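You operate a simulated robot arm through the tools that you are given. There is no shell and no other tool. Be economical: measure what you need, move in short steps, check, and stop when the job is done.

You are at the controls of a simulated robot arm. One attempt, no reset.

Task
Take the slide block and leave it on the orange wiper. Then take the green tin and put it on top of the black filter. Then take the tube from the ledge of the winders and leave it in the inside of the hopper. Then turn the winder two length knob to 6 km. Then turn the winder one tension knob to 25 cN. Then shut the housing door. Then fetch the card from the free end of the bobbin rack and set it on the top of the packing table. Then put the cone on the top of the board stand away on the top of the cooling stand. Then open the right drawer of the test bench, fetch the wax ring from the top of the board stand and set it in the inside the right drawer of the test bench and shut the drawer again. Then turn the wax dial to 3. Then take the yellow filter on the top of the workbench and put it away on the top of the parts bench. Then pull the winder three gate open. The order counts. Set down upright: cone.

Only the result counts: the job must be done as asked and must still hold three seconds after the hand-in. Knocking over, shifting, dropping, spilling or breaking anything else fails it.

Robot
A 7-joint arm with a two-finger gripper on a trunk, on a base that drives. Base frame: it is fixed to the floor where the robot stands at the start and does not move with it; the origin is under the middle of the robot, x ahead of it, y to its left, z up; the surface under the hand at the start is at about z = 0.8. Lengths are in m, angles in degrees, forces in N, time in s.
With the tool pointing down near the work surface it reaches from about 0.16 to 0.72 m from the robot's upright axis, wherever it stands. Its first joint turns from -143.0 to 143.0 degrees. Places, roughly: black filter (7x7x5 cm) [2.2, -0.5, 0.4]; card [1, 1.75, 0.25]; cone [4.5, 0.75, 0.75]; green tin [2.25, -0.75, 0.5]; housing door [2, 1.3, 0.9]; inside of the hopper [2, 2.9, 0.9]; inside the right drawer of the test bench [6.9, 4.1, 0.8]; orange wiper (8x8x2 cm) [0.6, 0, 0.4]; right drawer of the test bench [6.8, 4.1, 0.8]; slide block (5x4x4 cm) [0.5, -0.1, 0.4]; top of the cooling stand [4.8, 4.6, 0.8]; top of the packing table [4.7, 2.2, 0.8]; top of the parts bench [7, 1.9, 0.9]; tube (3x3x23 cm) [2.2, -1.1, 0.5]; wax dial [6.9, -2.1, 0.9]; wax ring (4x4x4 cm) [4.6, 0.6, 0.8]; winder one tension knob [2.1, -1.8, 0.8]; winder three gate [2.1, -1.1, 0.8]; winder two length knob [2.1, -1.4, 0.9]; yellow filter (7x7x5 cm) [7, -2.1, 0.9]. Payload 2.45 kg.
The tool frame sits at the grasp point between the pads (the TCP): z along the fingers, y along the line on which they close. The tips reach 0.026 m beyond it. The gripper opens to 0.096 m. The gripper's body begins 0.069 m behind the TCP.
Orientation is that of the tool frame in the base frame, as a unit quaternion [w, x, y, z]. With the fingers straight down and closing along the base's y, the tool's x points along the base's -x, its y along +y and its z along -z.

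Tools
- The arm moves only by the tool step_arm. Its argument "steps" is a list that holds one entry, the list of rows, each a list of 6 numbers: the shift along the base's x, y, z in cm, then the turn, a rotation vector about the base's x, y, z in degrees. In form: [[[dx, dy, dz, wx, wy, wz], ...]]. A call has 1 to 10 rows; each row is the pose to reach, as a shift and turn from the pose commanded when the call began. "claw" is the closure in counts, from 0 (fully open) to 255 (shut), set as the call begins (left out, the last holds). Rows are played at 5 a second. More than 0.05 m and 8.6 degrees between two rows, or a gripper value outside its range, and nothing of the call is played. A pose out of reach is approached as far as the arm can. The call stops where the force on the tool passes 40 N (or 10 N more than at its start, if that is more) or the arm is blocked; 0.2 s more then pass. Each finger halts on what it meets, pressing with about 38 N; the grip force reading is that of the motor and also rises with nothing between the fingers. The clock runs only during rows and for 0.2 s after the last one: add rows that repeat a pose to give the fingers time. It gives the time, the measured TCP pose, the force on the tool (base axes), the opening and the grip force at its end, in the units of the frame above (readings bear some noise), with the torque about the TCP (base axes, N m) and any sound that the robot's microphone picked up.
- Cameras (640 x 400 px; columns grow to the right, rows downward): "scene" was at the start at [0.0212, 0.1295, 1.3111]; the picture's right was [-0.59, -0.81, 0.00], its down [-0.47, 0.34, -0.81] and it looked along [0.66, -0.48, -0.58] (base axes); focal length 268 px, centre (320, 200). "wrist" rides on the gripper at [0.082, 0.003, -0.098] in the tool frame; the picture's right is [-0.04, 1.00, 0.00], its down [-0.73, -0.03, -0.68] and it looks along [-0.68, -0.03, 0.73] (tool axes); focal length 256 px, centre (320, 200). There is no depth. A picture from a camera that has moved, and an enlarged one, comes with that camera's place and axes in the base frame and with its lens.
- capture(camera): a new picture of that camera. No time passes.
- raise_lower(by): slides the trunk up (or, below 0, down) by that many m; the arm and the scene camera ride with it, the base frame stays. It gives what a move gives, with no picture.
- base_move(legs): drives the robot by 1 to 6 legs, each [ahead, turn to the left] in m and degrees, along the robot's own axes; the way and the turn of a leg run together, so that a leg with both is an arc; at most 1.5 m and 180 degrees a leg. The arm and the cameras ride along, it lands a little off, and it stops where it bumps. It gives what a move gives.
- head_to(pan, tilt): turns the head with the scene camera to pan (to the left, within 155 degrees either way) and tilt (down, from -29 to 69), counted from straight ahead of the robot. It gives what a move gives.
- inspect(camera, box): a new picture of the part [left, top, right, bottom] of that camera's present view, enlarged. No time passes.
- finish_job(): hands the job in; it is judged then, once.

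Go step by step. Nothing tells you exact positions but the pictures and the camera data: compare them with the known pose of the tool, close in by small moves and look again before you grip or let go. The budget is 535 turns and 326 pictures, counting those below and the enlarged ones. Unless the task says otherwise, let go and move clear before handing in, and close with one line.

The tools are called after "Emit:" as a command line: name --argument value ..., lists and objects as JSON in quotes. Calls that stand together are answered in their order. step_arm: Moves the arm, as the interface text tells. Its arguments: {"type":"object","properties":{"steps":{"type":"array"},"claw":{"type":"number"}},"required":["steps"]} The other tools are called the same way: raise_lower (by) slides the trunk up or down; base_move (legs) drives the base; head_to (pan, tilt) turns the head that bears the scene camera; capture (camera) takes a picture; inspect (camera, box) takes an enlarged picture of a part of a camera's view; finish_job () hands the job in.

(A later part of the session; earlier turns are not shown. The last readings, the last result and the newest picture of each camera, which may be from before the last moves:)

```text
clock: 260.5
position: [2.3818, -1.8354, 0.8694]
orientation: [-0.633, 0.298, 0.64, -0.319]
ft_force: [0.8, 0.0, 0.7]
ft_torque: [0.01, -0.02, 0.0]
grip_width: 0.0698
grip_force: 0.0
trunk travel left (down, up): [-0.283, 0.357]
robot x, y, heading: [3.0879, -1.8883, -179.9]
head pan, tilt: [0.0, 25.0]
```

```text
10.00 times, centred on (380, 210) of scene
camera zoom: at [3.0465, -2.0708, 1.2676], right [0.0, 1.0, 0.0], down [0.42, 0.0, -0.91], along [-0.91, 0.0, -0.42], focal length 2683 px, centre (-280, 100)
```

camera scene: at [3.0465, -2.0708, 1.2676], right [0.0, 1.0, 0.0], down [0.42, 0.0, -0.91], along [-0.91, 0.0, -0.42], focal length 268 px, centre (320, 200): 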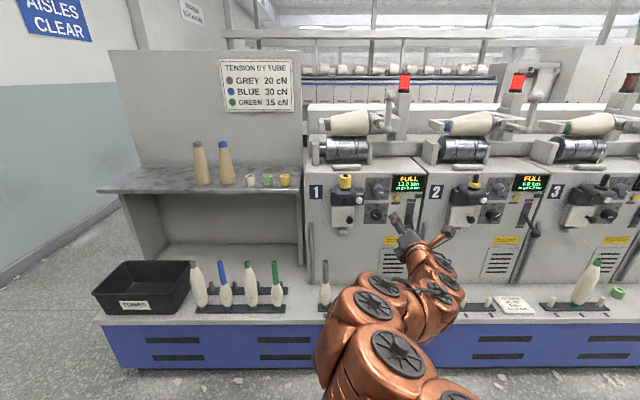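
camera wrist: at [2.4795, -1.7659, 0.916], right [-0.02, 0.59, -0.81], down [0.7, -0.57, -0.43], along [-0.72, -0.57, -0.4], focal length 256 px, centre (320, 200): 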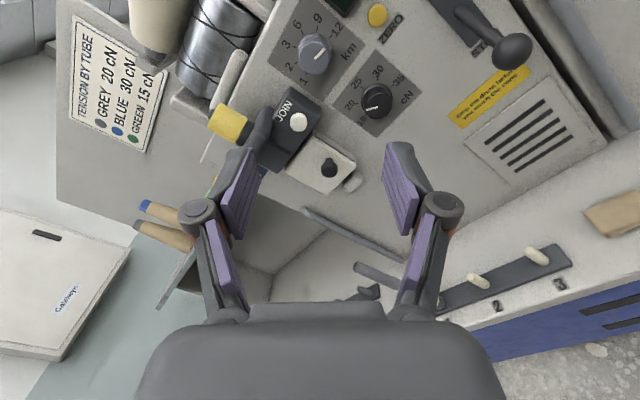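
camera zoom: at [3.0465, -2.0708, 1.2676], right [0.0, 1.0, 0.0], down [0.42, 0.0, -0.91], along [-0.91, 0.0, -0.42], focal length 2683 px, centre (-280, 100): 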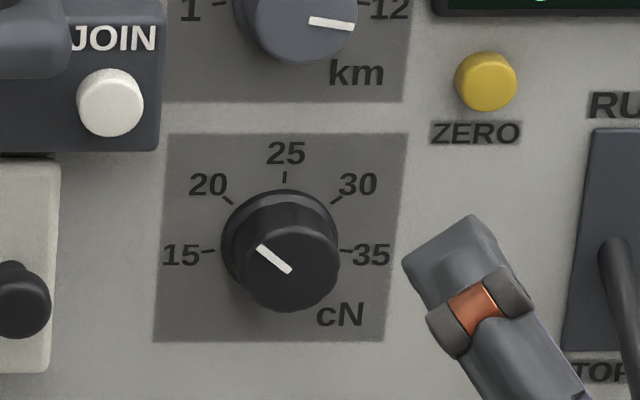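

Tension knob at ≈[2.118,-1.846,0.769], pointing to 20; needs 50° clockwise. Approach.

Emit:
step_arm --steps '[[[-2, -0.3, -3.5, 0, 0, 0], [-4, -0.6, -7, 0, 0, 0], [-7, -1, -10, 0, 0, 0], [-11, -1, -10, 0, 0, 0], [-15, -1, -10, 0, 0, 0], [-18, -1, -10, 0, 0, 0]]]'

Emit:
capture --camera "wrist"

Emit:
inspect --camera "scene" --box '[332, 170, 428, 230]'

```text
clock: 261.9
position: [2.2022, -1.8459, 0.7713]
orientation: [-0.633, 0.297, 0.639, -0.32]
ft_force: [-0.3, -0.4, -0.6]
ft_torque: [0.02, -0.02, 0.01]
grip_width: 0.0695
grip_force: 0.0
trunk travel left (down, up): [-0.283, 0.357]
robot x, y, heading: [3.0895, -1.8886, -179.9]
head pan, tilt: [0.0, 25.0]
```

```text
226 pictures are left
camera wrist: at [2.2987, -1.7765, 0.8182], right [-0.02, 0.59, -0.81], down [0.7, -0.57, -0.44], along [-0.72, -0.57, -0.39], focal length 256 px, centre (320, 200)
```

wrist: 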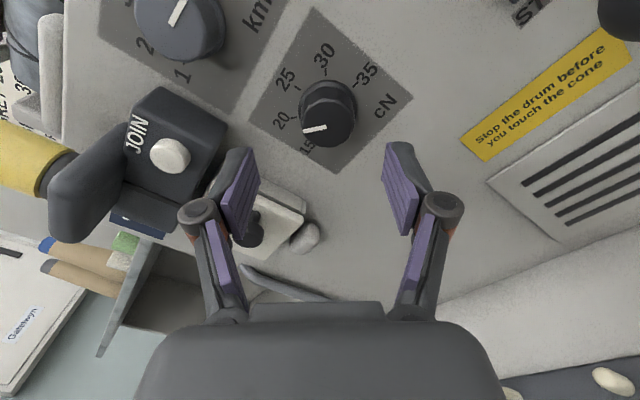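

```text
6.67 times, centred on (380, 200) of scene
camera zoom: at [3.0466, -2.0709, 1.2676], right [0.0, 1.0, 0.0], down [0.42, 0.0, -0.91], along [-0.91, 0.0, -0.42], focal length 1789 px, centre (-80, 200)
```

zoom: 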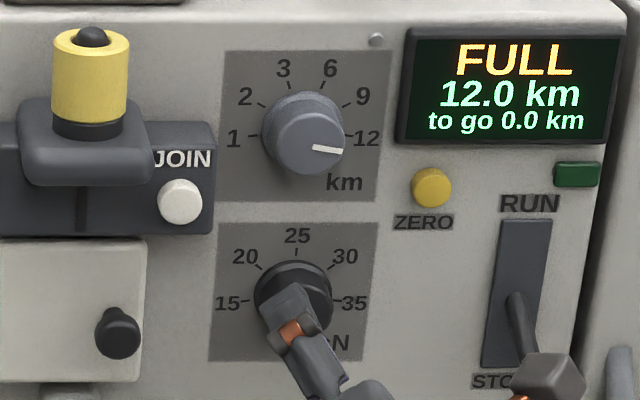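

Emit:
step_arm --steps '[[[-3, 0.1, -0.4, 0, 0, 0], [-6, 0.15, -0.4, 0, 0, 0], [-7.4, 0.2, -0.4, 0, 0, 0]]]'

Emit:
step_arm --steps '[[[0, 0, 0, 0, 0, 0], [0, 0, 0, 0, 0, 0], [0, 0, 0, 0, 0, 0], [0, 0, 0, 0, 0, 0]]]' --claw 200

Emit:
capture --camera "wrist"

```text
clock: 262.7
position: [2.1285, -1.8439, 0.7657]
orientation: [-0.633, 0.298, 0.639, -0.319]
ft_force: [-0.4, 0.9, -0.2]
ft_torque: [0.0, -0.02, 0.04]
grip_width: 0.0695
grip_force: 0.0
trunk travel left (down, up): [-0.283, 0.357]
robot x, y, heading: [3.0874, -1.8877, 180.4]
head pan, tilt: [0.0, 25.0]
```

```text
clock: 263.7
position: [2.1292, -1.8444, 0.7656]
orientation: [-0.633, 0.297, 0.639, -0.32]
ft_force: [29.5, -3.0, 2.6]
ft_torque: [-0.24, -0.23, -0.31]
grip_width: 0.042
grip_force: 15.2
trunk travel left (down, up): [-0.283, 0.357]
robot x, y, heading: [3.0887, -1.8875, -180.0]
head pan, tilt: [0.0, 25.0]
```

```text
224 pictures are left
camera wrist: at [2.2258, -1.7746, 0.8137], right [-0.02, 0.59, -0.81], down [0.7, -0.57, -0.44], along [-0.72, -0.57, -0.39], focal length 256 px, centre (320, 200)
```

wrist: 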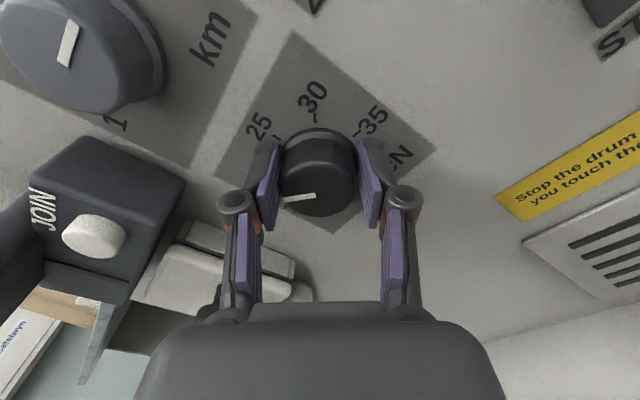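

Tips press on the panel; back off 0.6 cm and let the grip settle.

Emit:
step_arm --steps '[[[0.6, 0, 0, 0, 0, 0], [0.6, 0, 0, 0, 0, 0], [0.6, 0, 0, 0, 0, 0]]]'

```text
clock: 264.5
position: [2.1335, -1.8444, 0.7667]
orientation: [-0.633, 0.297, 0.639, -0.32]
ft_force: [-14.1, -0.5, 2.0]
ft_torque: [0.01, -0.95, 0.04]
grip_width: 0.0398
grip_force: 44.9
trunk travel left (down, up): [-0.283, 0.357]
robot x, y, heading: [3.0874, -1.8873, -180.1]
head pan, tilt: [0.0, 25.0]
stopped in row 3: the force on the tool passed its limit at 42 N (the readings are from after the stop); the commanded pose is now the measured one
```

Now gripped. Turn clockwise 50° (−50° about x).

Emit:
step_arm --steps '[[[0, 0, 0, -7, 0, 0], [0, 0, 0, -14, 0, 0], [0, 0, 0, -21, 0, 0], [0, 0, 0, -28, 0, 0], [0, 0, 0, -35, 0, 0], [0, 0, 0, -42, 0, 0], [0, 0, 0, -50, 0, 0]]]'

Emit:
capture --camera "wrist"

Emit:
inspect --camera "scene" --box '[332, 170, 428, 230]'

```text
clock: 266.1
position: [2.1322, -1.8447, 0.7637]
orientation: [0.446, -0.539, -0.444, 0.56]
ft_force: [-4.5, 0.5, -19.6]
ft_torque: [0.07, -0.95, 0.55]
grip_width: 0.0399
grip_force: 45.0
trunk travel left (down, up): [-0.283, 0.357]
robot x, y, heading: [3.0891, -1.8863, -180.0]
head pan, tilt: [0.0, 25.0]
```

```text
223 pictures are left
camera wrist: at [2.2299, -1.7637, 0.7412], right [-0.02, -0.24, -0.97], down [0.69, -0.7, 0.16], along [-0.72, -0.67, 0.18], focal length 256 px, centre (320, 200)
```

wrist: 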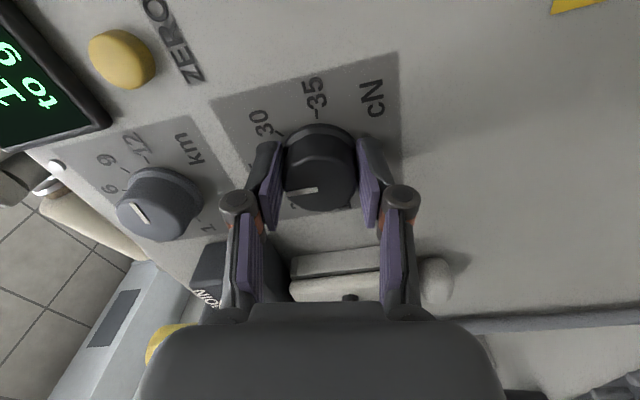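

```text
6.67 times, centred on (380, 200) of scene
camera zoom: at [3.0446, -2.0708, 1.2674], right [0.0, 1.0, 0.0], down [0.42, 0.0, -0.91], along [-0.91, 0.0, -0.42], focal length 1789 px, centre (-80, 200)
```

zoom: 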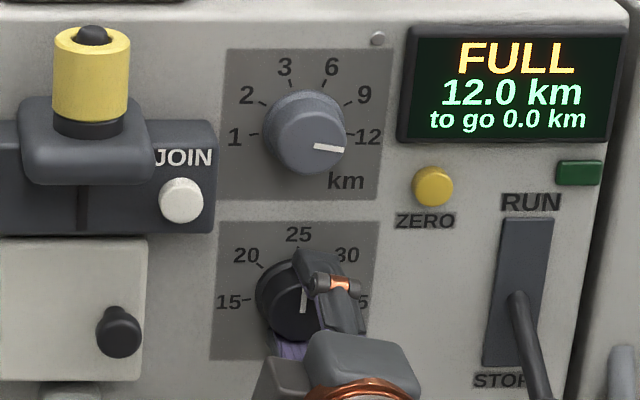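

The pointer seems straight up at 25. Release and verify.

Emit:
step_arm --steps '[[[0, 0, 0, 0, 0, 0], [0, 0, 0, 0, 0, 0], [0, 0, 0, 0, 0, 0]]]' --claw 70

Emit:
step_arm --steps '[[[3, 0, 0, 0, 0, 0], [7, 0, 0, 0, 0, 0], [11, 0, 0, 0, 0, 0], [15, 0, -3, 0, 0, 0]]]'

Emit:
inspect --camera "scene" --box '[348, 190, 412, 230]'

```text
clock: 266.9
position: [2.1333, -1.844, 0.7681]
orientation: [0.449, -0.537, -0.443, 0.56]
ft_force: [0.0, -0.7, -0.2]
ft_torque: [0.03, 0.03, 0.01]
grip_width: 0.0698
grip_force: 0.1
trunk travel left (down, up): [-0.283, 0.357]
robot x, y, heading: [3.0887, -1.8874, -179.9]
head pan, tilt: [0.0, 25.0]
```

```text
clock: 267.9
position: [2.2857, -1.8465, 0.7383]
orientation: [0.449, -0.537, -0.443, 0.56]
ft_force: [0.0, 0.2, 1.1]
ft_torque: [0.04, 0.02, -0.02]
grip_width: 0.0696
grip_force: 0.0
trunk travel left (down, up): [-0.283, 0.357]
robot x, y, heading: [3.0878, -1.8901, -180.0]
head pan, tilt: [0.0, 25.0]
```

```text
10.00 times, centred on (380, 210) of scene
camera zoom: at [3.046, -2.0708, 1.2675], right [0.0, 1.0, 0.0], down [0.42, 0.0, -0.91], along [-0.91, 0.0, -0.42], focal length 2683 px, centre (-280, 100)
```

zoom: 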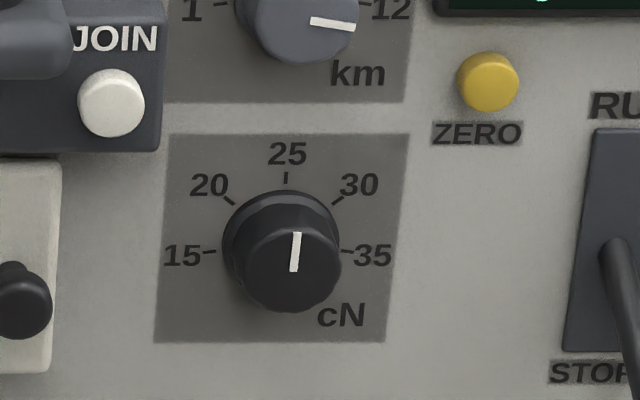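

Tension at 25. Next the housing door at [2,1.3,0.9]: drive up the aisle and look.

Emit:
base_move --legs '[[-0.3, 0], [0, -90], [1.5, 0], [1.4, 0]]'

Emit:
head_to --pan 70 --tilt 20

Emit:
capture --camera "scene"

```text
clock: 287.1
position: [3.213, 1.7745, 0.7379]
orientation: [0.709, -0.696, 0.037, 0.108]
ft_force: [1.0, -0.5, -0.2]
ft_torque: [0.02, 0.02, 0.01]
grip_width: 0.0699
grip_force: 0.1
trunk travel left (down, up): [-0.283, 0.357]
robot x, y, heading: [3.2373, 0.9687, 94.8]
head pan, tilt: [0.0, 25.0]
```

```text
clock: 288.5
position: [3.214, 1.7757, 0.7378]
orientation: [0.71, -0.695, 0.037, 0.109]
ft_force: [0.7, 0.2, 0.0]
ft_torque: [-0.02, -0.01, 0.0]
grip_width: 0.0696
grip_force: 0.0
trunk travel left (down, up): [-0.283, 0.357]
robot x, y, heading: [3.2397, 0.9743, 94.8]
head pan, tilt: [70.0, 20.0]
```

```text
220 pictures are left
camera scene: at [2.9714, 0.9308, 1.2756], right [0.26, 0.96, 0.0], down [0.33, -0.09, -0.94], along [-0.91, 0.25, -0.34], focal length 268 px, centre (320, 200)
```

scene: 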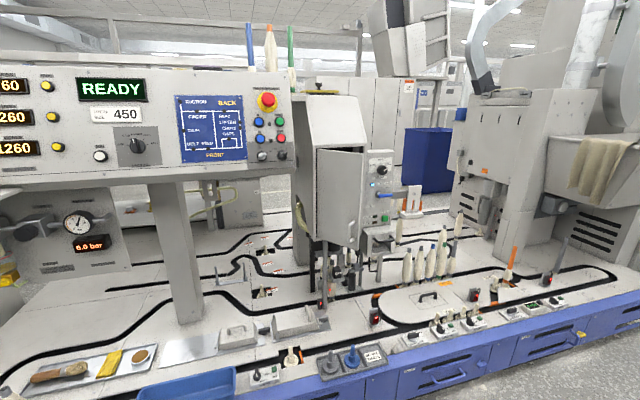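

Emit:
inspect --camera "scene" --box '[270, 80, 430, 280]'

```text
2.00 times, centred on (350, 180) of scene
camera zoom: at [2.9714, 0.9308, 1.2756], right [0.26, 0.96, 0.0], down [0.33, -0.09, -0.94], along [-0.91, 0.25, -0.34], focal length 537 px, centre (260, 240)
```

zoom: 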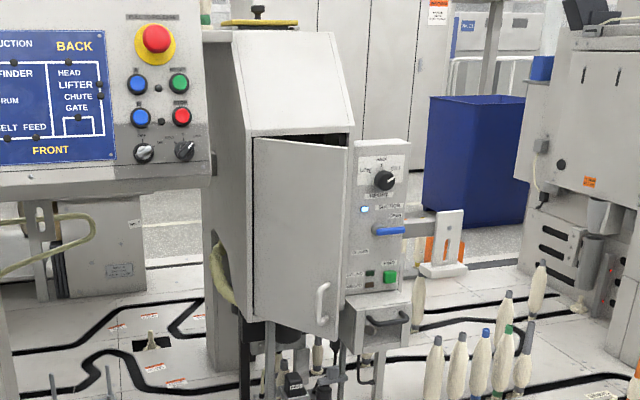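

The housing door stands ajar: hinge at left (y≈1.17, x≈2.05), free edge near [2.17,1.30], z 0.77–1.12. I'll face it and push it shut with closed fingers.

Emit:
raise_lower --by 0.2

Emit:
base_move --legs '[[0.3, 0], [0, 85]]'

Emit:
head_to --pan 0 --tilt 20

Emit:
capture --camera "scene"

Emit:
capture --camera "wrist"

```text
clock: 290.7
position: [3.2125, 1.7747, 0.9383]
orientation: [0.709, -0.695, 0.038, 0.108]
ft_force: [0.3, 0.2, 0.4]
ft_torque: [0.0, -0.01, 0.0]
grip_width: 0.0694
grip_force: 0.0
trunk travel left (down, up): [-0.483, 0.157]
robot x, y, heading: [3.2366, 0.9696, 94.7]
head pan, tilt: [70.0, 20.0]
```

```text
clock: 296.3
position: [2.4118, 1.3104, 0.9375]
orientation: [0.452, -0.538, -0.441, 0.558]
ft_force: [0.7, -0.3, 0.0]
ft_torque: [0.02, 0.03, 0.06]
grip_width: 0.0697
grip_force: 0.1
trunk travel left (down, up): [-0.483, 0.157]
robot x, y, heading: [3.215, 1.2602, 179.5]
head pan, tilt: [70.0, 20.0]
```

```text
clock: 297.7
position: [2.4115, 1.3117, 0.938]
orientation: [0.451, -0.539, -0.441, 0.558]
ft_force: [-0.4, 0.5, -1.1]
ft_torque: [-0.03, 0.02, 0.0]
grip_width: 0.0699
grip_force: 0.1
trunk travel left (down, up): [-0.483, 0.157]
robot x, y, heading: [3.2155, 1.2618, 179.3]
head pan, tilt: [0.0, 20.0]
```

```text
218 pictures are left
camera scene: at [3.169, 1.0797, 1.4757], right [0.01, 1.0, 0.0], down [0.34, 0.0, -0.94], along [-0.94, 0.01, -0.34], focal length 268 px, centre (320, 200)
```

scene: 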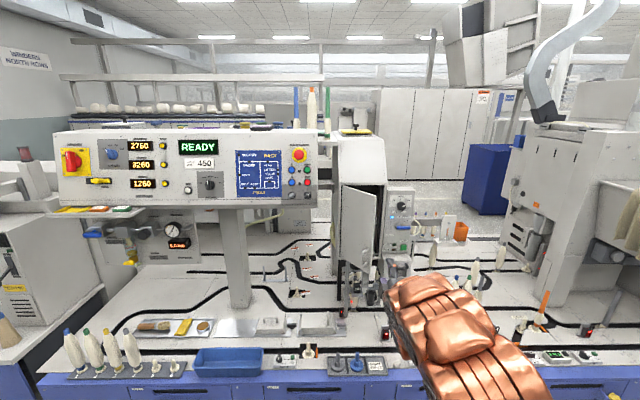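

```text
217 pictures are left
camera wrist: at [2.5091, 1.3912, 0.9152], right [-0.03, -0.24, -0.97], down [0.69, -0.71, 0.16], along [-0.72, -0.66, 0.19], focal length 256 px, centre (320, 200)
```

wrist: 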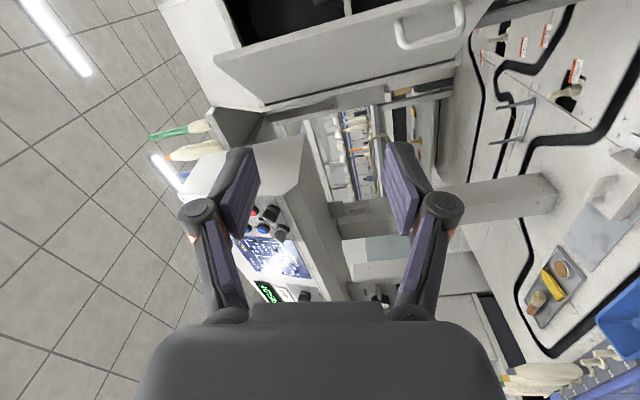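

Emit:
inspect --camera "scene" --box '[310, 130, 438, 310]'

```text
2.22 times, centred on (374, 220) of scene
camera zoom: at [3.169, 1.0797, 1.4757], right [0.01, 1.0, 0.0], down [0.34, 0.0, -0.94], along [-0.94, 0.01, -0.34], focal length 596 px, centre (200, 156)
```

zoom: 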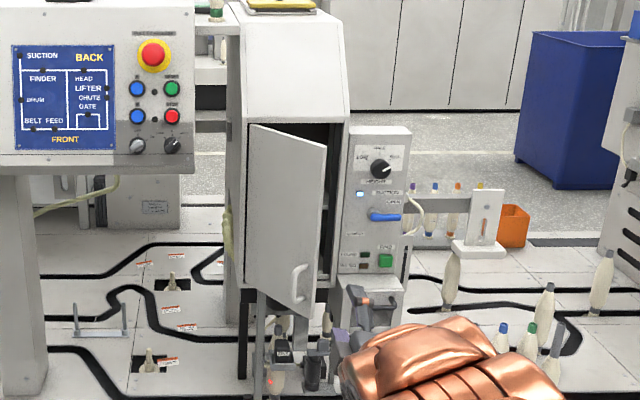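

Door hinge ≈(2.07,1.175), free edge ≈(2.185,1.305), z 0.785–1.12. I roll the hand so the camera is below, close the fingers and line up at y≈1.285, z≈1.0.

Emit:
step_arm --steps '[[[0, 0, 1, -8.2, 0, 0], [0, 0, 2, -16.4, 0, 0], [0, -0.5, 3, -24.6, 0, 0], [0, -1, 4, -32.8, 0, 0], [0, -1.5, 5, -41, 0, 0], [0, -2, 6, -49.2, 0, 0], [0, -2.5, 6, -57.4, 0, 0], [0, -2.5, 6, -65.6, 0, 0], [0, -2.5, 6, -73.8, 0, 0], [0, -2.5, 6, -79, 0, 0]]]' --claw 255

Emit:
capture --camera "wrist"

```text
clock: 299.9
position: [2.4117, 1.2856, 0.9975]
orientation: [0.004, -0.703, 0.015, 0.711]
ft_force: [0.3, -0.3, 0.5]
ft_torque: [0.02, -0.01, 0.01]
grip_width: 0.0001
grip_force: 28.3
trunk travel left (down, up): [-0.483, 0.157]
robot x, y, heading: [3.2128, 1.2621, 179.5]
head pan, tilt: [0.0, 20.0]
```

```text
215 pictures are left
camera wrist: at [2.5091, 1.279, 0.9152], right [-0.03, -1.0, 0.06], down [0.69, 0.02, 0.73], along [-0.73, 0.06, 0.69], focal length 256 px, centre (320, 200)
```

wrist: 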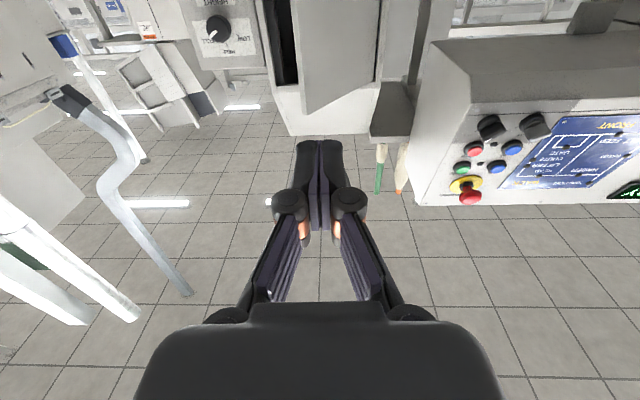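

Aligned with the door leaf. Advance to just before contact, then push.

Emit:
step_arm --steps '[[[-5, 0, 0, 0, 0, 0], [-10, 0, 0, 0, 0, 0], [-15, 0, 0, 0, 0, 0], [-19, 0, 0, 0, 0, 0]]]'

Emit:
capture --camera "wrist"

Emit:
inspect --camera "scene" --box '[310, 130, 438, 310]'

```text
clock: 300.9
position: [2.2182, 1.2846, 0.9996]
orientation: [0.005, -0.703, 0.014, 0.711]
ft_force: [0.0, -0.8, 0.3]
ft_torque: [0.0, -0.05, 0.01]
grip_width: 0.0001
grip_force: 28.8
trunk travel left (down, up): [-0.483, 0.157]
robot x, y, heading: [3.213, 1.261, 179.7]
head pan, tilt: [0.0, 20.0]
```

```text
214 pictures are left
camera wrist: at [2.3163, 1.2778, 0.9172], right [-0.03, -1.0, 0.05], down [0.69, 0.02, 0.73], along [-0.73, 0.06, 0.69], focal length 256 px, centre (320, 200)
```

wrist: 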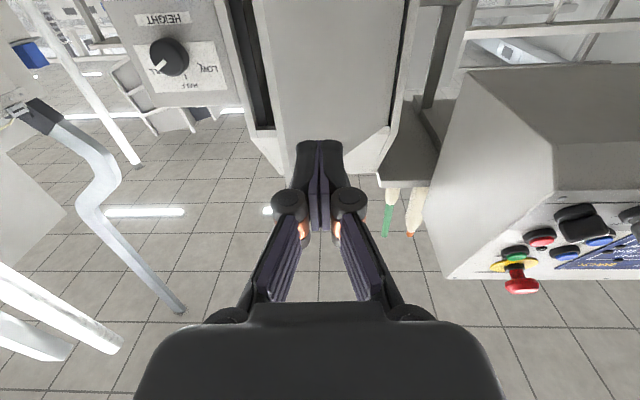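

```text
2.22 times, centred on (374, 220) of scene
camera zoom: at [3.1693, 1.0797, 1.4756], right [0.01, 1.0, 0.0], down [0.34, 0.0, -0.94], along [-0.94, 0.01, -0.34], focal length 596 px, centre (200, 156)
```

zoom: 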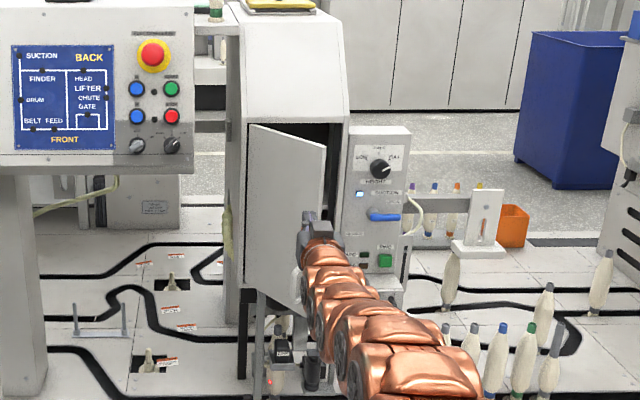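

Emit:
step_arm --steps '[[[-2, 0, 0, 0, 0, 0], [-4, 0, 0, 0, 0, 0], [-6, 0.3, 0, 0, 0, 0], [-8, 0.6, 0, 0, 0, 0], [-10, 1, 0, 0, 0, 0]]]'

Emit:
capture --camera "wrist"

Emit:
inspect --camera "scene" --box '[310, 130, 438, 310]'

```text
clock: 302.1
position: [2.1703, 1.2857, 0.9987]
orientation: [0.005, -0.703, 0.015, 0.711]
ft_force: [0.4, -1.2, -0.4]
ft_torque: [0.02, 0.0, -0.01]
grip_width: 0.0
grip_force: 28.1
out of reach, approached as far as the arm can: row 3, 4, 5
trunk travel left (down, up): [-0.483, 0.157]
robot x, y, heading: [3.2137, 1.2637, 179.3]
head pan, tilt: [0.0, 20.0]
```

```text
212 pictures are left
camera wrist: at [2.268, 1.2791, 0.9165], right [-0.03, -1.0, 0.05], down [0.69, 0.02, 0.73], along [-0.72, 0.06, 0.69], focal length 256 px, centre (320, 200)
```

wrist: 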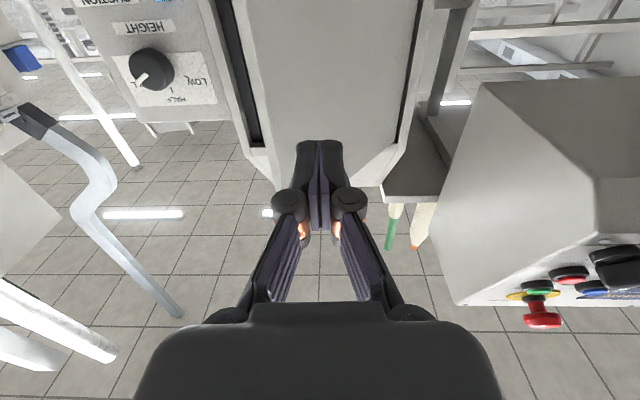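

```text
2.22 times, centred on (374, 220) of scene
camera zoom: at [3.169, 1.0797, 1.4757], right [0.01, 1.0, 0.0], down [0.34, 0.0, -0.94], along [-0.94, 0.01, -0.34], focal length 596 px, centre (200, 156)
```

zoom: 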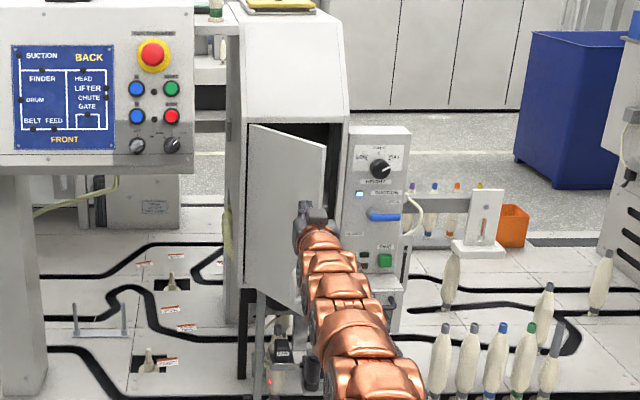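

Arm at its limit; push by driving forward gently.

Emit:
base_move --legs '[[0.08, 0]]'

Emit:
inspect --camera "scene" --box '[310, 130, 438, 310]'

```text
clock: 303.1
position: [2.0935, 1.2889, 1.0002]
orientation: [0.006, -0.703, 0.016, 0.711]
ft_force: [1.2, 0.4, 0.6]
ft_torque: [0.0, 0.04, -0.02]
grip_width: 0.0001
grip_force: 28.8
trunk travel left (down, up): [-0.483, 0.157]
robot x, y, heading: [3.1337, 1.2659, 179.8]
head pan, tilt: [0.0, 20.0]
```

```text
2.22 times, centred on (374, 220) of scene
camera zoom: at [3.0909, 1.0806, 1.4757], right [0.01, 1.0, 0.0], down [0.34, 0.0, -0.94], along [-0.94, 0.01, -0.34], focal length 596 px, centre (200, 156)
```

zoom: 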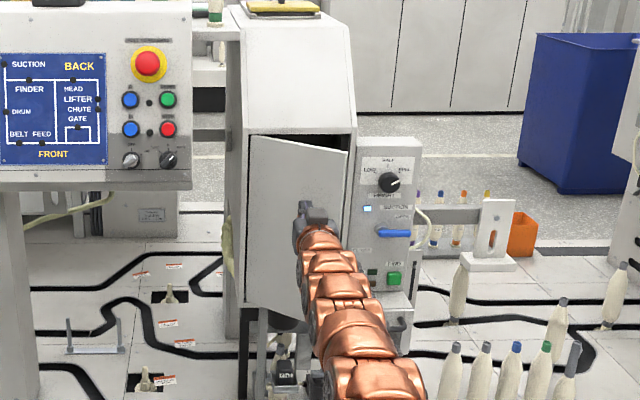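

The door is moving shut. Push on.

Emit:
base_move --legs '[[0.05, 0]]'

Emit:
inspect --camera "scene" --box '[310, 130, 438, 310]'

```text
clock: 304.1
position: [2.0429, 1.2887, 0.9999]
orientation: [0.006, -0.703, 0.015, 0.711]
ft_force: [0.4, -0.2, 0.0]
ft_torque: [0.01, -0.04, -0.01]
grip_width: 0.0
grip_force: 28.3
trunk travel left (down, up): [-0.483, 0.157]
robot x, y, heading: [3.0871, 1.2627, 179.3]
head pan, tilt: [0.0, 20.0]
```

```text
2.22 times, centred on (374, 220) of scene
camera zoom: at [3.0409, 1.0811, 1.4757], right [0.01, 1.0, 0.0], down [0.34, 0.0, -0.94], along [-0.94, 0.01, -0.34], focal length 596 px, centre (200, 156)
```

zoom: 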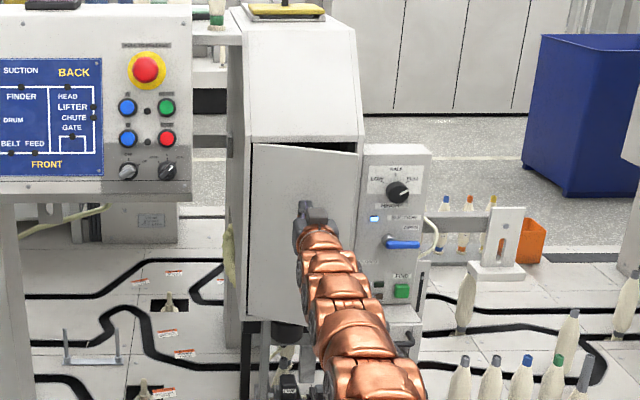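

Emit:
base_move --legs '[[0.04, 0]]'

Emit:
inspect --camera "scene" --box '[310, 130, 438, 310]'

```text
clock: 304.9
position: [2.0005, 1.2882, 0.9993]
orientation: [0.006, -0.703, 0.015, 0.711]
ft_force: [-0.5, -1.5, 1.4]
ft_torque: [0.01, 0.02, -0.01]
grip_width: 0.0
grip_force: 28.5
trunk travel left (down, up): [-0.483, 0.157]
robot x, y, heading: [3.0451, 1.2667, 179.5]
head pan, tilt: [0.0, 20.0]
```

```text
2.22 times, centred on (374, 220) of scene
camera zoom: at [3.0002, 1.0815, 1.4757], right [0.01, 1.0, 0.0], down [0.34, 0.0, -0.94], along [-0.94, 0.01, -0.34], focal length 596 px, centre (200, 156)
```

zoom: 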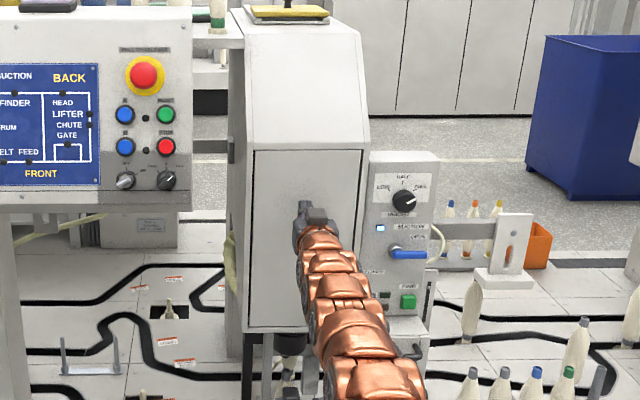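

It looks flush; a small final push until force shows.

Emit:
base_move --legs '[[0.02, 0]]'

Emit:
inspect --camera "scene" --box '[310, 130, 438, 310]'

```text
clock: 305.7
position: [1.9828, 1.2886, 0.9983]
orientation: [0.005, -0.703, 0.016, 0.711]
ft_force: [23.3, -0.7, -6.8]
ft_torque: [0.07, -0.36, 0.13]
grip_width: 0.0
grip_force: 28.0
trunk travel left (down, up): [-0.483, 0.157]
robot x, y, heading: [3.0248, 1.2628, 179.6]
head pan, tilt: [0.0, 20.0]
```

```text
2.22 times, centred on (374, 220) of scene
camera zoom: at [2.9813, 1.0816, 1.4756], right [0.01, 1.0, 0.0], down [0.34, 0.0, -0.94], along [-0.94, 0.01, -0.34], focal length 596 px, centre (200, 156)
```

zoom: 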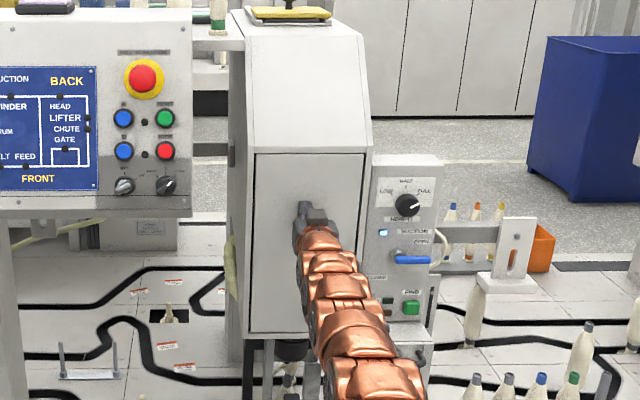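

Closed with 23 N on it. Back off, then fold the arm to tool-down for the long drive to the west side (card on the bobbin rack).

Emit:
base_move --legs '[[-0.45, 0]]'

Emit:
step_arm --steps '[[[3, 0, 0, 0, -8.5, 0], [6, 0, 0, 0, -17, 0], [10, 0, 0, 0, -25.5, 0], [14, 0, 0, 0, -34, 0], [18, 0, 0, 0, -42.5, 0], [22, 0, 0, 0, -51, 0], [26, 0, 0, 0, -59.5, 0], [30, 0, 0, 0, -68, 0], [34, 0, 0, 0, -76.5, 0], [38, 0, 0, 0, -85, 0]]]' --claw 0

Emit:
capture --camera "scene"

```text
clock: 308.4
position: [2.4283, 1.2767, 0.9978]
orientation: [0.004, -0.704, 0.012, 0.71]
ft_force: [-0.7, -1.3, -0.6]
ft_torque: [-0.01, -0.02, -0.03]
grip_width: 0.0001
grip_force: 28.8
trunk travel left (down, up): [-0.483, 0.157]
robot x, y, heading: [3.4708, 1.2609, 180.1]
head pan, tilt: [0.0, 20.0]
```

```text
clock: 310.6
position: [2.8115, 1.2699, 1.0004]
orientation: [-0.01, 0.999, -0.007, -0.047]
ft_force: [-0.6, -0.4, -0.2]
ft_torque: [-0.02, -0.02, -0.02]
grip_width: 0.096
grip_force: 0.0
trunk travel left (down, up): [-0.483, 0.157]
robot x, y, heading: [3.469, 1.2613, 180.0]
head pan, tilt: [0.0, 20.0]
```

```text
206 pictures are left
camera scene: at [3.429, 1.079, 1.4756], right [0.0, 1.0, 0.0], down [0.34, 0.0, -0.94], along [-0.94, 0.0, -0.34], focal length 268 px, centre (320, 200)
```

scene: 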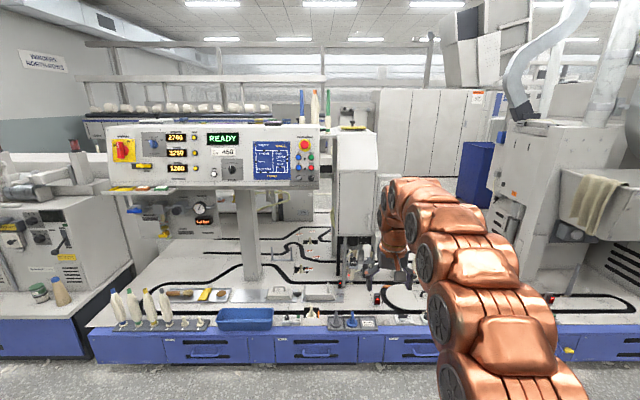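

Door is shut. Drive the known southern route back to the west side.

Emit:
base_move --legs '[[0, 88], [1.5, 0], [1.5, 0], [0.2, 0], [0, -19], [1.5, 0]]'

Emit:
base_move --legs '[[0.2, 0], [0, -69], [1.35, 0]]'

```text
clock: 338.2
position: [2.7254, -4.0087, 0.999]
orientation: [0.02, 0.815, 0.577, -0.046]
ft_force: [-1.0, 0.5, -0.4]
ft_torque: [0.0, 0.0, 0.02]
grip_width: 0.096
grip_force: 0.1
trunk travel left (down, up): [-0.483, 0.157]
robot x, y, heading: [2.946, -3.3873, -108.8]
head pan, tilt: [0.0, 20.0]
```

```text
clock: 339.5
position: [2.6847, -4.1234, 1.0007]
orientation: [0.014, 0.816, 0.576, -0.037]
ft_force: [4.7, 18.3, 9.2]
ft_torque: [-1.92, 0.36, 0.24]
grip_width: 0.0959
grip_force: 0.1
trunk travel left (down, up): [-0.483, 0.157]
robot x, y, heading: [2.8991, -3.5042, -108.6]
head pan, tilt: [0.0, 20.0]
stopped in leg 1: the force on the tool passed its limit at 146 N (the readings are from after the stop); the commanded pose is now the measured one
```

The hand touched the wall ahead. Back up and turn west.

Emit:
base_move --legs '[[-0.2, 0], [0, -71]]'

Emit:
capture --camera "scene"

```text
clock: 344.1
position: [2.3121, -3.3104, 0.9985]
orientation: [-0.011, 0.999, -0.006, -0.039]
ft_force: [0.2, 0.2, 0.1]
ft_torque: [0.02, -0.01, -0.02]
grip_width: 0.0961
grip_force: 0.1
trunk travel left (down, up): [-0.483, 0.157]
robot x, y, heading: [2.9653, -3.3219, 179.9]
head pan, tilt: [0.0, 20.0]
```

```text
205 pictures are left
camera scene: at [2.9246, -3.5029, 1.4757], right [0.0, 1.0, 0.0], down [0.34, 0.0, -0.94], along [-0.94, 0.0, -0.34], focal length 268 px, centre (320, 200)
```

scene: 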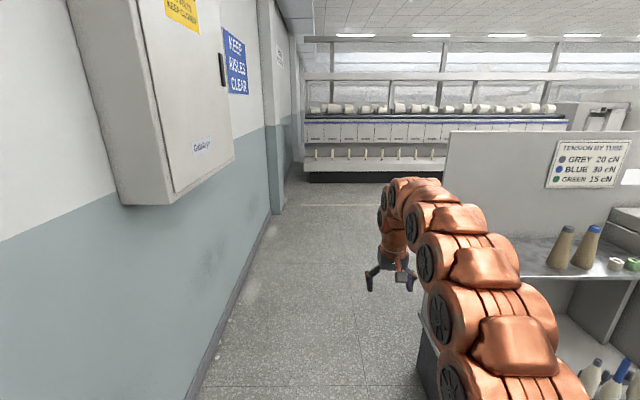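

Emit:
base_move --legs '[[0, 14], [0.9, 0], [0, -14], [0.95, 0], [0, -50], [1.5, 0]]'

Emit:
capture --camera "scene"

```text
clock: 364.8
position: [-0.2976, -1.8644, 0.9989]
orientation: [-0.025, 0.903, -0.429, -0.031]
ft_force: [0.1, 0.3, -0.5]
ft_torque: [0.07, -0.01, 0.01]
grip_width: 0.096
grip_force: 0.0
trunk travel left (down, up): [-0.483, 0.157]
robot x, y, heading: [0.113, -2.3756, 129.7]
head pan, tilt: [0.0, 20.0]
```

```text
204 pictures are left
camera scene: at [-0.053, -2.458, 1.4757], right [0.77, 0.64, 0.0], down [0.22, -0.26, -0.94], along [-0.6, 0.72, -0.34], focal length 268 px, centre (320, 200)
```

scene: 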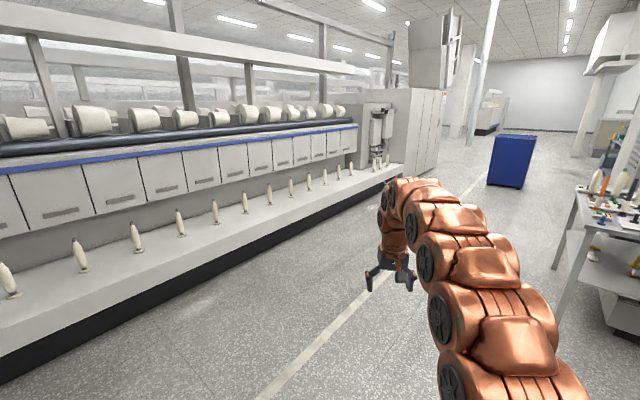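

Aisle is free. Drive north past the table toward the bobbin rack and look right.

Emit:
base_move --legs '[[0, -14], [1.5, 0], [0, -25], [1.5, 0]]'

Emit:
head_to --pan -50 --tilt 25

Emit:
capture --camera "scene"

```text
clock: 381.0
position: [-0.6701, 1.0266, 1.0001]
orientation: [-0.034, 0.73, -0.682, -0.02]
ft_force: [-0.3, 1.2, 0.4]
ft_torque: [0.0, 0.01, 0.02]
grip_width: 0.0961
grip_force: 0.1
trunk travel left (down, up): [-0.483, 0.157]
robot x, y, heading: [-0.6312, 0.3709, 94.5]
head pan, tilt: [0.0, 20.0]
```

```text
clock: 382.2
position: [-0.6708, 1.0265, 0.9988]
orientation: [-0.033, 0.731, -0.682, -0.021]
ft_force: [0.3, -0.2, -0.1]
ft_torque: [-0.02, 0.0, 0.01]
grip_width: 0.096
grip_force: 0.0
trunk travel left (down, up): [-0.483, 0.157]
robot x, y, heading: [-0.6276, 0.372, 94.5]
head pan, tilt: [-50.0, 25.0]
```

```text
203 pictures are left
camera scene: at [-0.7394, 0.3716, 1.4676], right [0.7, -0.71, 0.0], down [-0.3, -0.3, -0.91], along [0.65, 0.64, -0.42], focal length 268 px, centre (320, 200)
```

scene: 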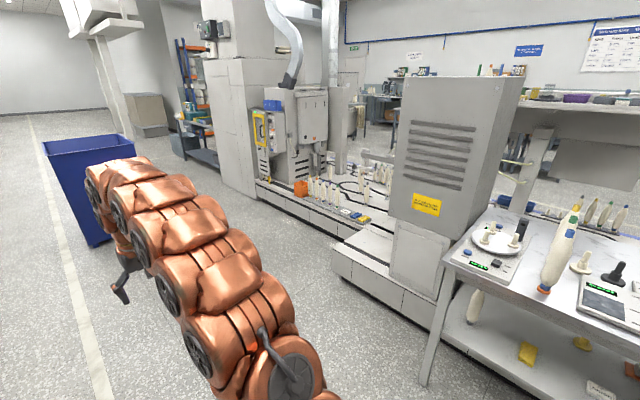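

Emit:
inspect --camera "scene" --box '[250, 140, 420, 260]'

```text
3.33 times, centred on (335, 200) of scene
camera zoom: at [-0.7394, 0.3716, 1.4676], right [0.7, -0.71, 0.0], down [-0.3, -0.3, -0.91], along [0.65, 0.64, -0.42], focal length 894 px, centre (270, 200)
```

zoom: 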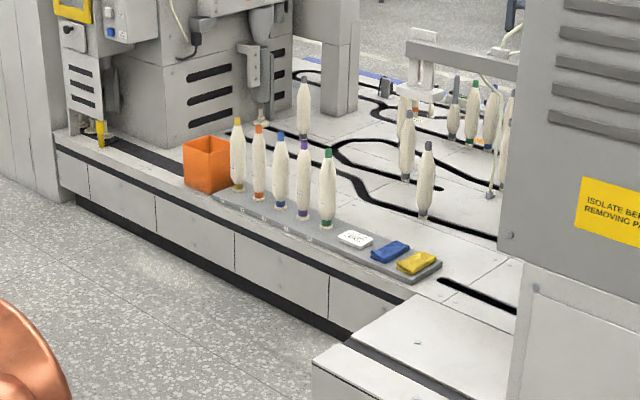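

The white card lies at ≈[1.12,1.85,0.25] on the free end of the rack tray (next to blue and yellow cloths). Drive to face it from the west.

Emit:
base_move --legs '[[0, -9], [1.5, 0], [0, -86], [0.6, 0]]'

Emit:
head_to --pan 0 --tilt 40

Emit:
capture --camera "scene"

```text
clock: 396.9
position: [0.7663, 1.7431, 0.9995]
orientation: [0.038, 0.037, 0.999, -0.012]
ft_force: [-0.5, -0.3, 0.3]
ft_torque: [-0.02, 0.0, 0.01]
grip_width: 0.096
grip_force: 0.0
trunk travel left (down, up): [-0.483, 0.157]
robot x, y, heading: [0.1141, 1.7943, -3.7]
head pan, tilt: [-50.0, 25.0]
```

```text
clock: 398.0
position: [0.7665, 1.7418, 0.9993]
orientation: [0.037, 0.037, 0.999, -0.012]
ft_force: [0.6, 0.0, 0.5]
ft_torque: [0.0, 0.03, 0.05]
grip_width: 0.0959
grip_force: 0.1
trunk travel left (down, up): [-0.483, 0.157]
robot x, y, heading: [0.1118, 1.793, -3.8]
head pan, tilt: [0.0, 40.0]
```

```text
201 pictures are left
camera scene: at [0.1595, 1.9718, 1.4443], right [-0.06, -1.0, 0.0], down [-0.64, 0.04, -0.77], along [0.76, -0.05, -0.64], focal length 268 px, centre (320, 200)
```

scene: 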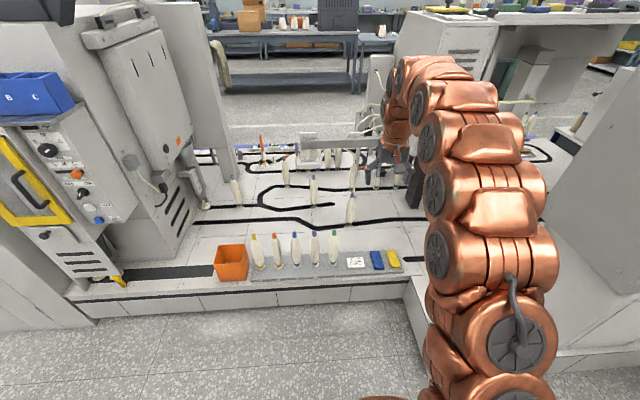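

Emit:
base_move --legs '[[0.24, 0]]'

Emit:
raise_lower --by -0.3

Emit:
capture --camera "wrist"

Emit:
capture --camera "scene"

```text
clock: 399.8
position: [1.012, 1.7284, 0.9986]
orientation: [0.037, 0.037, 0.999, -0.012]
ft_force: [0.2, 0.4, 0.5]
ft_torque: [0.0, 0.0, -0.01]
grip_width: 0.0958
grip_force: 0.0
trunk travel left (down, up): [-0.483, 0.157]
robot x, y, heading: [0.3577, 1.7774, -3.4]
head pan, tilt: [0.0, 40.0]
```

```text
clock: 402.8
position: [1.0133, 1.7289, 0.6985]
orientation: [0.038, 0.037, 0.999, -0.011]
ft_force: [-0.2, -0.1, -0.1]
ft_torque: [-0.03, -0.01, -0.01]
grip_width: 0.096
grip_force: 0.0
trunk travel left (down, up): [-0.183, 0.457]
robot x, y, heading: [0.3606, 1.7774, -3.3]
head pan, tilt: [0.0, 40.0]
```

```text
200 pictures are left
camera wrist: at [0.9259, 1.7409, 0.7904], right [0.11, 0.99, -0.02], down [0.68, -0.06, 0.73], along [0.73, -0.09, -0.68], focal length 256 px, centre (320, 200)
```

wrist: 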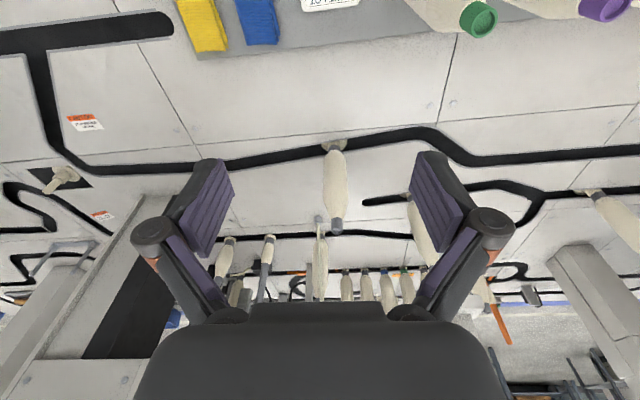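

```text
199 pictures are left
camera scene: at [0.406, 1.9566, 1.1443], right [-0.06, -1.0, 0.0], down [-0.64, 0.04, -0.77], along [0.76, -0.05, -0.64], focal length 268 px, centre (320, 200)
```

scene: 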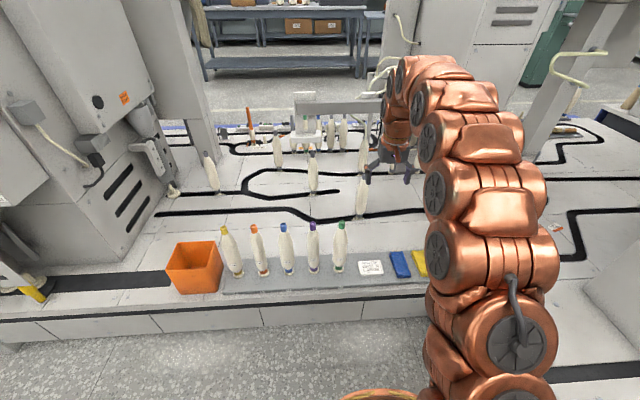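

Emit:
step_arm --steps '[[[-4, 0, -2, 0.7, 2.2, 2.1], [-8, 0, -5, 1.4, 4.4, 4.2], [-8, 0, -9, 1.4, 4.4, 4.2], [-8, 0, -13, 1.4, 4.4, 4.2]]]'

Emit:
raise_lower --by -0.12

Emit:
capture --camera "wrist"

```text
clock: 403.8
position: [0.9326, 1.7314, 0.5659]
orientation: [-0.001, -0.001, 1.0, 0.0]
ft_force: [-0.2, -0.1, 0.4]
ft_torque: [-0.03, 0.01, 0.03]
grip_width: 0.0958
grip_force: 0.0
trunk travel left (down, up): [-0.183, 0.457]
robot x, y, heading: [0.36, 1.7765, -3.3]
head pan, tilt: [0.0, 40.0]
```

```text
clock: 405.3
position: [0.9312, 1.7306, 0.4472]
orientation: [-0.001, -0.001, 1.0, 0.001]
ft_force: [0.8, 0.0, -0.3]
ft_torque: [-0.03, -0.01, 0.01]
grip_width: 0.096
grip_force: 0.2
trunk travel left (down, up): [-0.063, 0.577]
robot x, y, heading: [0.3617, 1.7767, -3.5]
head pan, tilt: [0.0, 40.0]
```

```text
198 pictures are left
camera wrist: at [0.852, 1.7342, 0.5449], right [0.04, 1.0, 0.0], down [0.73, -0.03, 0.68], along [0.68, -0.02, -0.74], focal length 256 px, centre (320, 200)
```

wrist: 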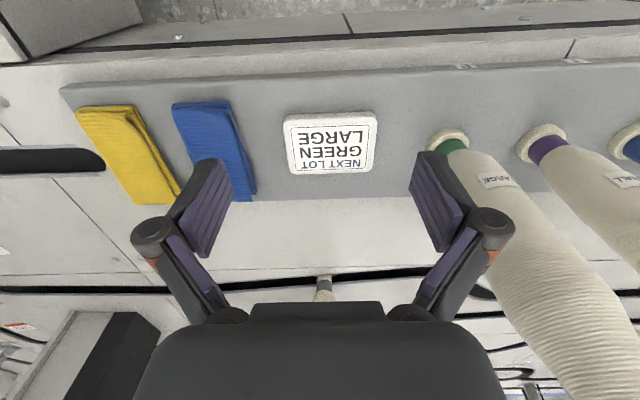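

The card ("NEXT LOT GREEN LARGE") is at ≈[1.018,1.743], about 10×7 cm; I turn the gripper 90° to grip its short side.

Emit:
step_arm --steps '[[[1, 0, 1, 0, 0, 8.5], [2, 0, 1, 0, 0, 17], [3, 0.3, 1, 0, 0, 25.5], [4, 0.6, 1, 0, 0, 34], [5, 0.9, 1, 0, 0, 42.5], [6, 1.2, 1, 0, 0, 51], [7, 1.2, 1, 0, 0, 59.5], [8, 1.2, 1, 0, 0, 68], [8.7, 1.2, 1, 0, 0, 76.5], [8.7, 1.2, 1, 0, 0, 85]]]'

Emit:
step_arm --steps '[[[0, 0, -1, 0, 0, 5]]]'

Emit:
capture --camera "wrist"

Emit:
capture --camera "scene"

```text
clock: 407.5
position: [1.0195, 1.7436, 0.4558]
orientation: [-0.002, -0.677, 0.736, 0.001]
ft_force: [-0.1, -0.5, 0.5]
ft_torque: [-0.02, 0.01, 0.04]
grip_width: 0.0957
grip_force: 0.1
trunk travel left (down, up): [-0.063, 0.577]
robot x, y, heading: [0.3607, 1.7806, -3.4]
head pan, tilt: [0.0, 40.0]
```

```text
clock: 407.9
position: [1.0198, 1.7424, 0.4463]
orientation: [0.001, 0.708, -0.706, 0.0]
ft_force: [-0.8, -0.4, 0.1]
ft_torque: [0.0, -0.01, 0.0]
grip_width: 0.096
grip_force: 0.0
trunk travel left (down, up): [-0.063, 0.577]
robot x, y, heading: [0.3605, 1.7788, -3.5]
head pan, tilt: [0.0, 40.0]
```

```text
197 pictures are left
camera wrist: at [1.0173, 1.6618, 0.5441], right [-1.0, 0.04, 0.0], down [0.03, 0.73, 0.68], along [0.02, 0.68, -0.74], focal length 256 px, centre (320, 200)
```

wrist: 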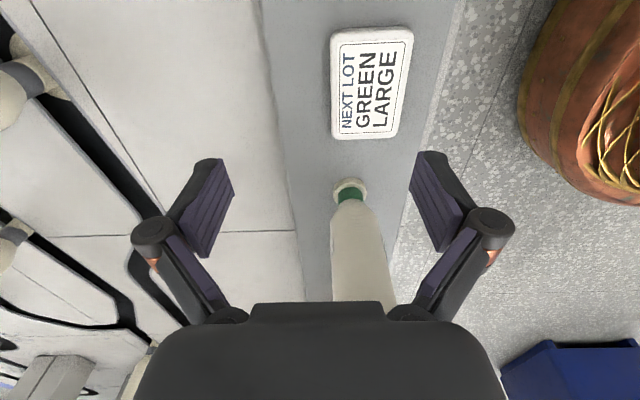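

```text
196 pictures are left
camera scene: at [0.406, 1.9566, 1.0242], right [-0.06, -1.0, 0.0], down [-0.64, 0.04, -0.77], along [0.76, -0.05, -0.64], focal length 268 px, centre (320, 200)
```

scene: 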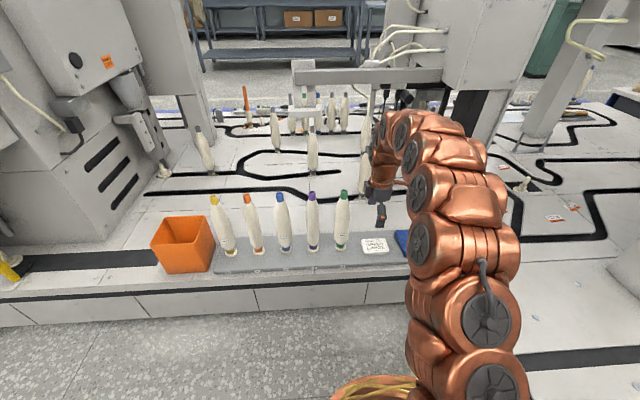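

Triangulated: the card top is at [0.979,1.738,0.33]. Move over it and descend to just above the tray.

Emit:
step_arm --steps '[[[-4.1, -0.4, -2, 0, 0, 0], [-4.1, -0.4, -5, 0, 0, 0], [-4.1, -0.4, -7, 0, 0, 0]]]'

Emit:
capture --camera "wrist"

```text
clock: 408.7
position: [0.9786, 1.741, 0.3768]
orientation: [0.001, 0.707, -0.707, 0.001]
ft_force: [-0.5, 0.0, 0.0]
ft_torque: [-0.01, 0.02, 0.01]
grip_width: 0.0961
grip_force: 0.1
trunk travel left (down, up): [-0.063, 0.577]
robot x, y, heading: [0.3639, 1.7801, -3.7]
head pan, tilt: [0.0, 40.0]
```

```text
195 pictures are left
camera wrist: at [0.9757, 1.6595, 0.4747], right [-1.0, 0.04, 0.0], down [0.03, 0.73, 0.68], along [0.02, 0.68, -0.74], focal length 256 px, centre (320, 200)
```

wrist: 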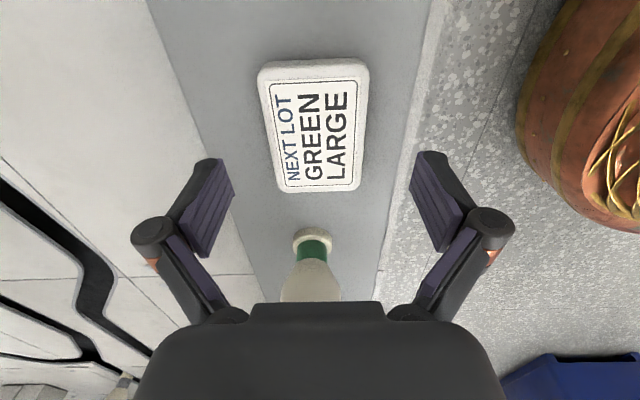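

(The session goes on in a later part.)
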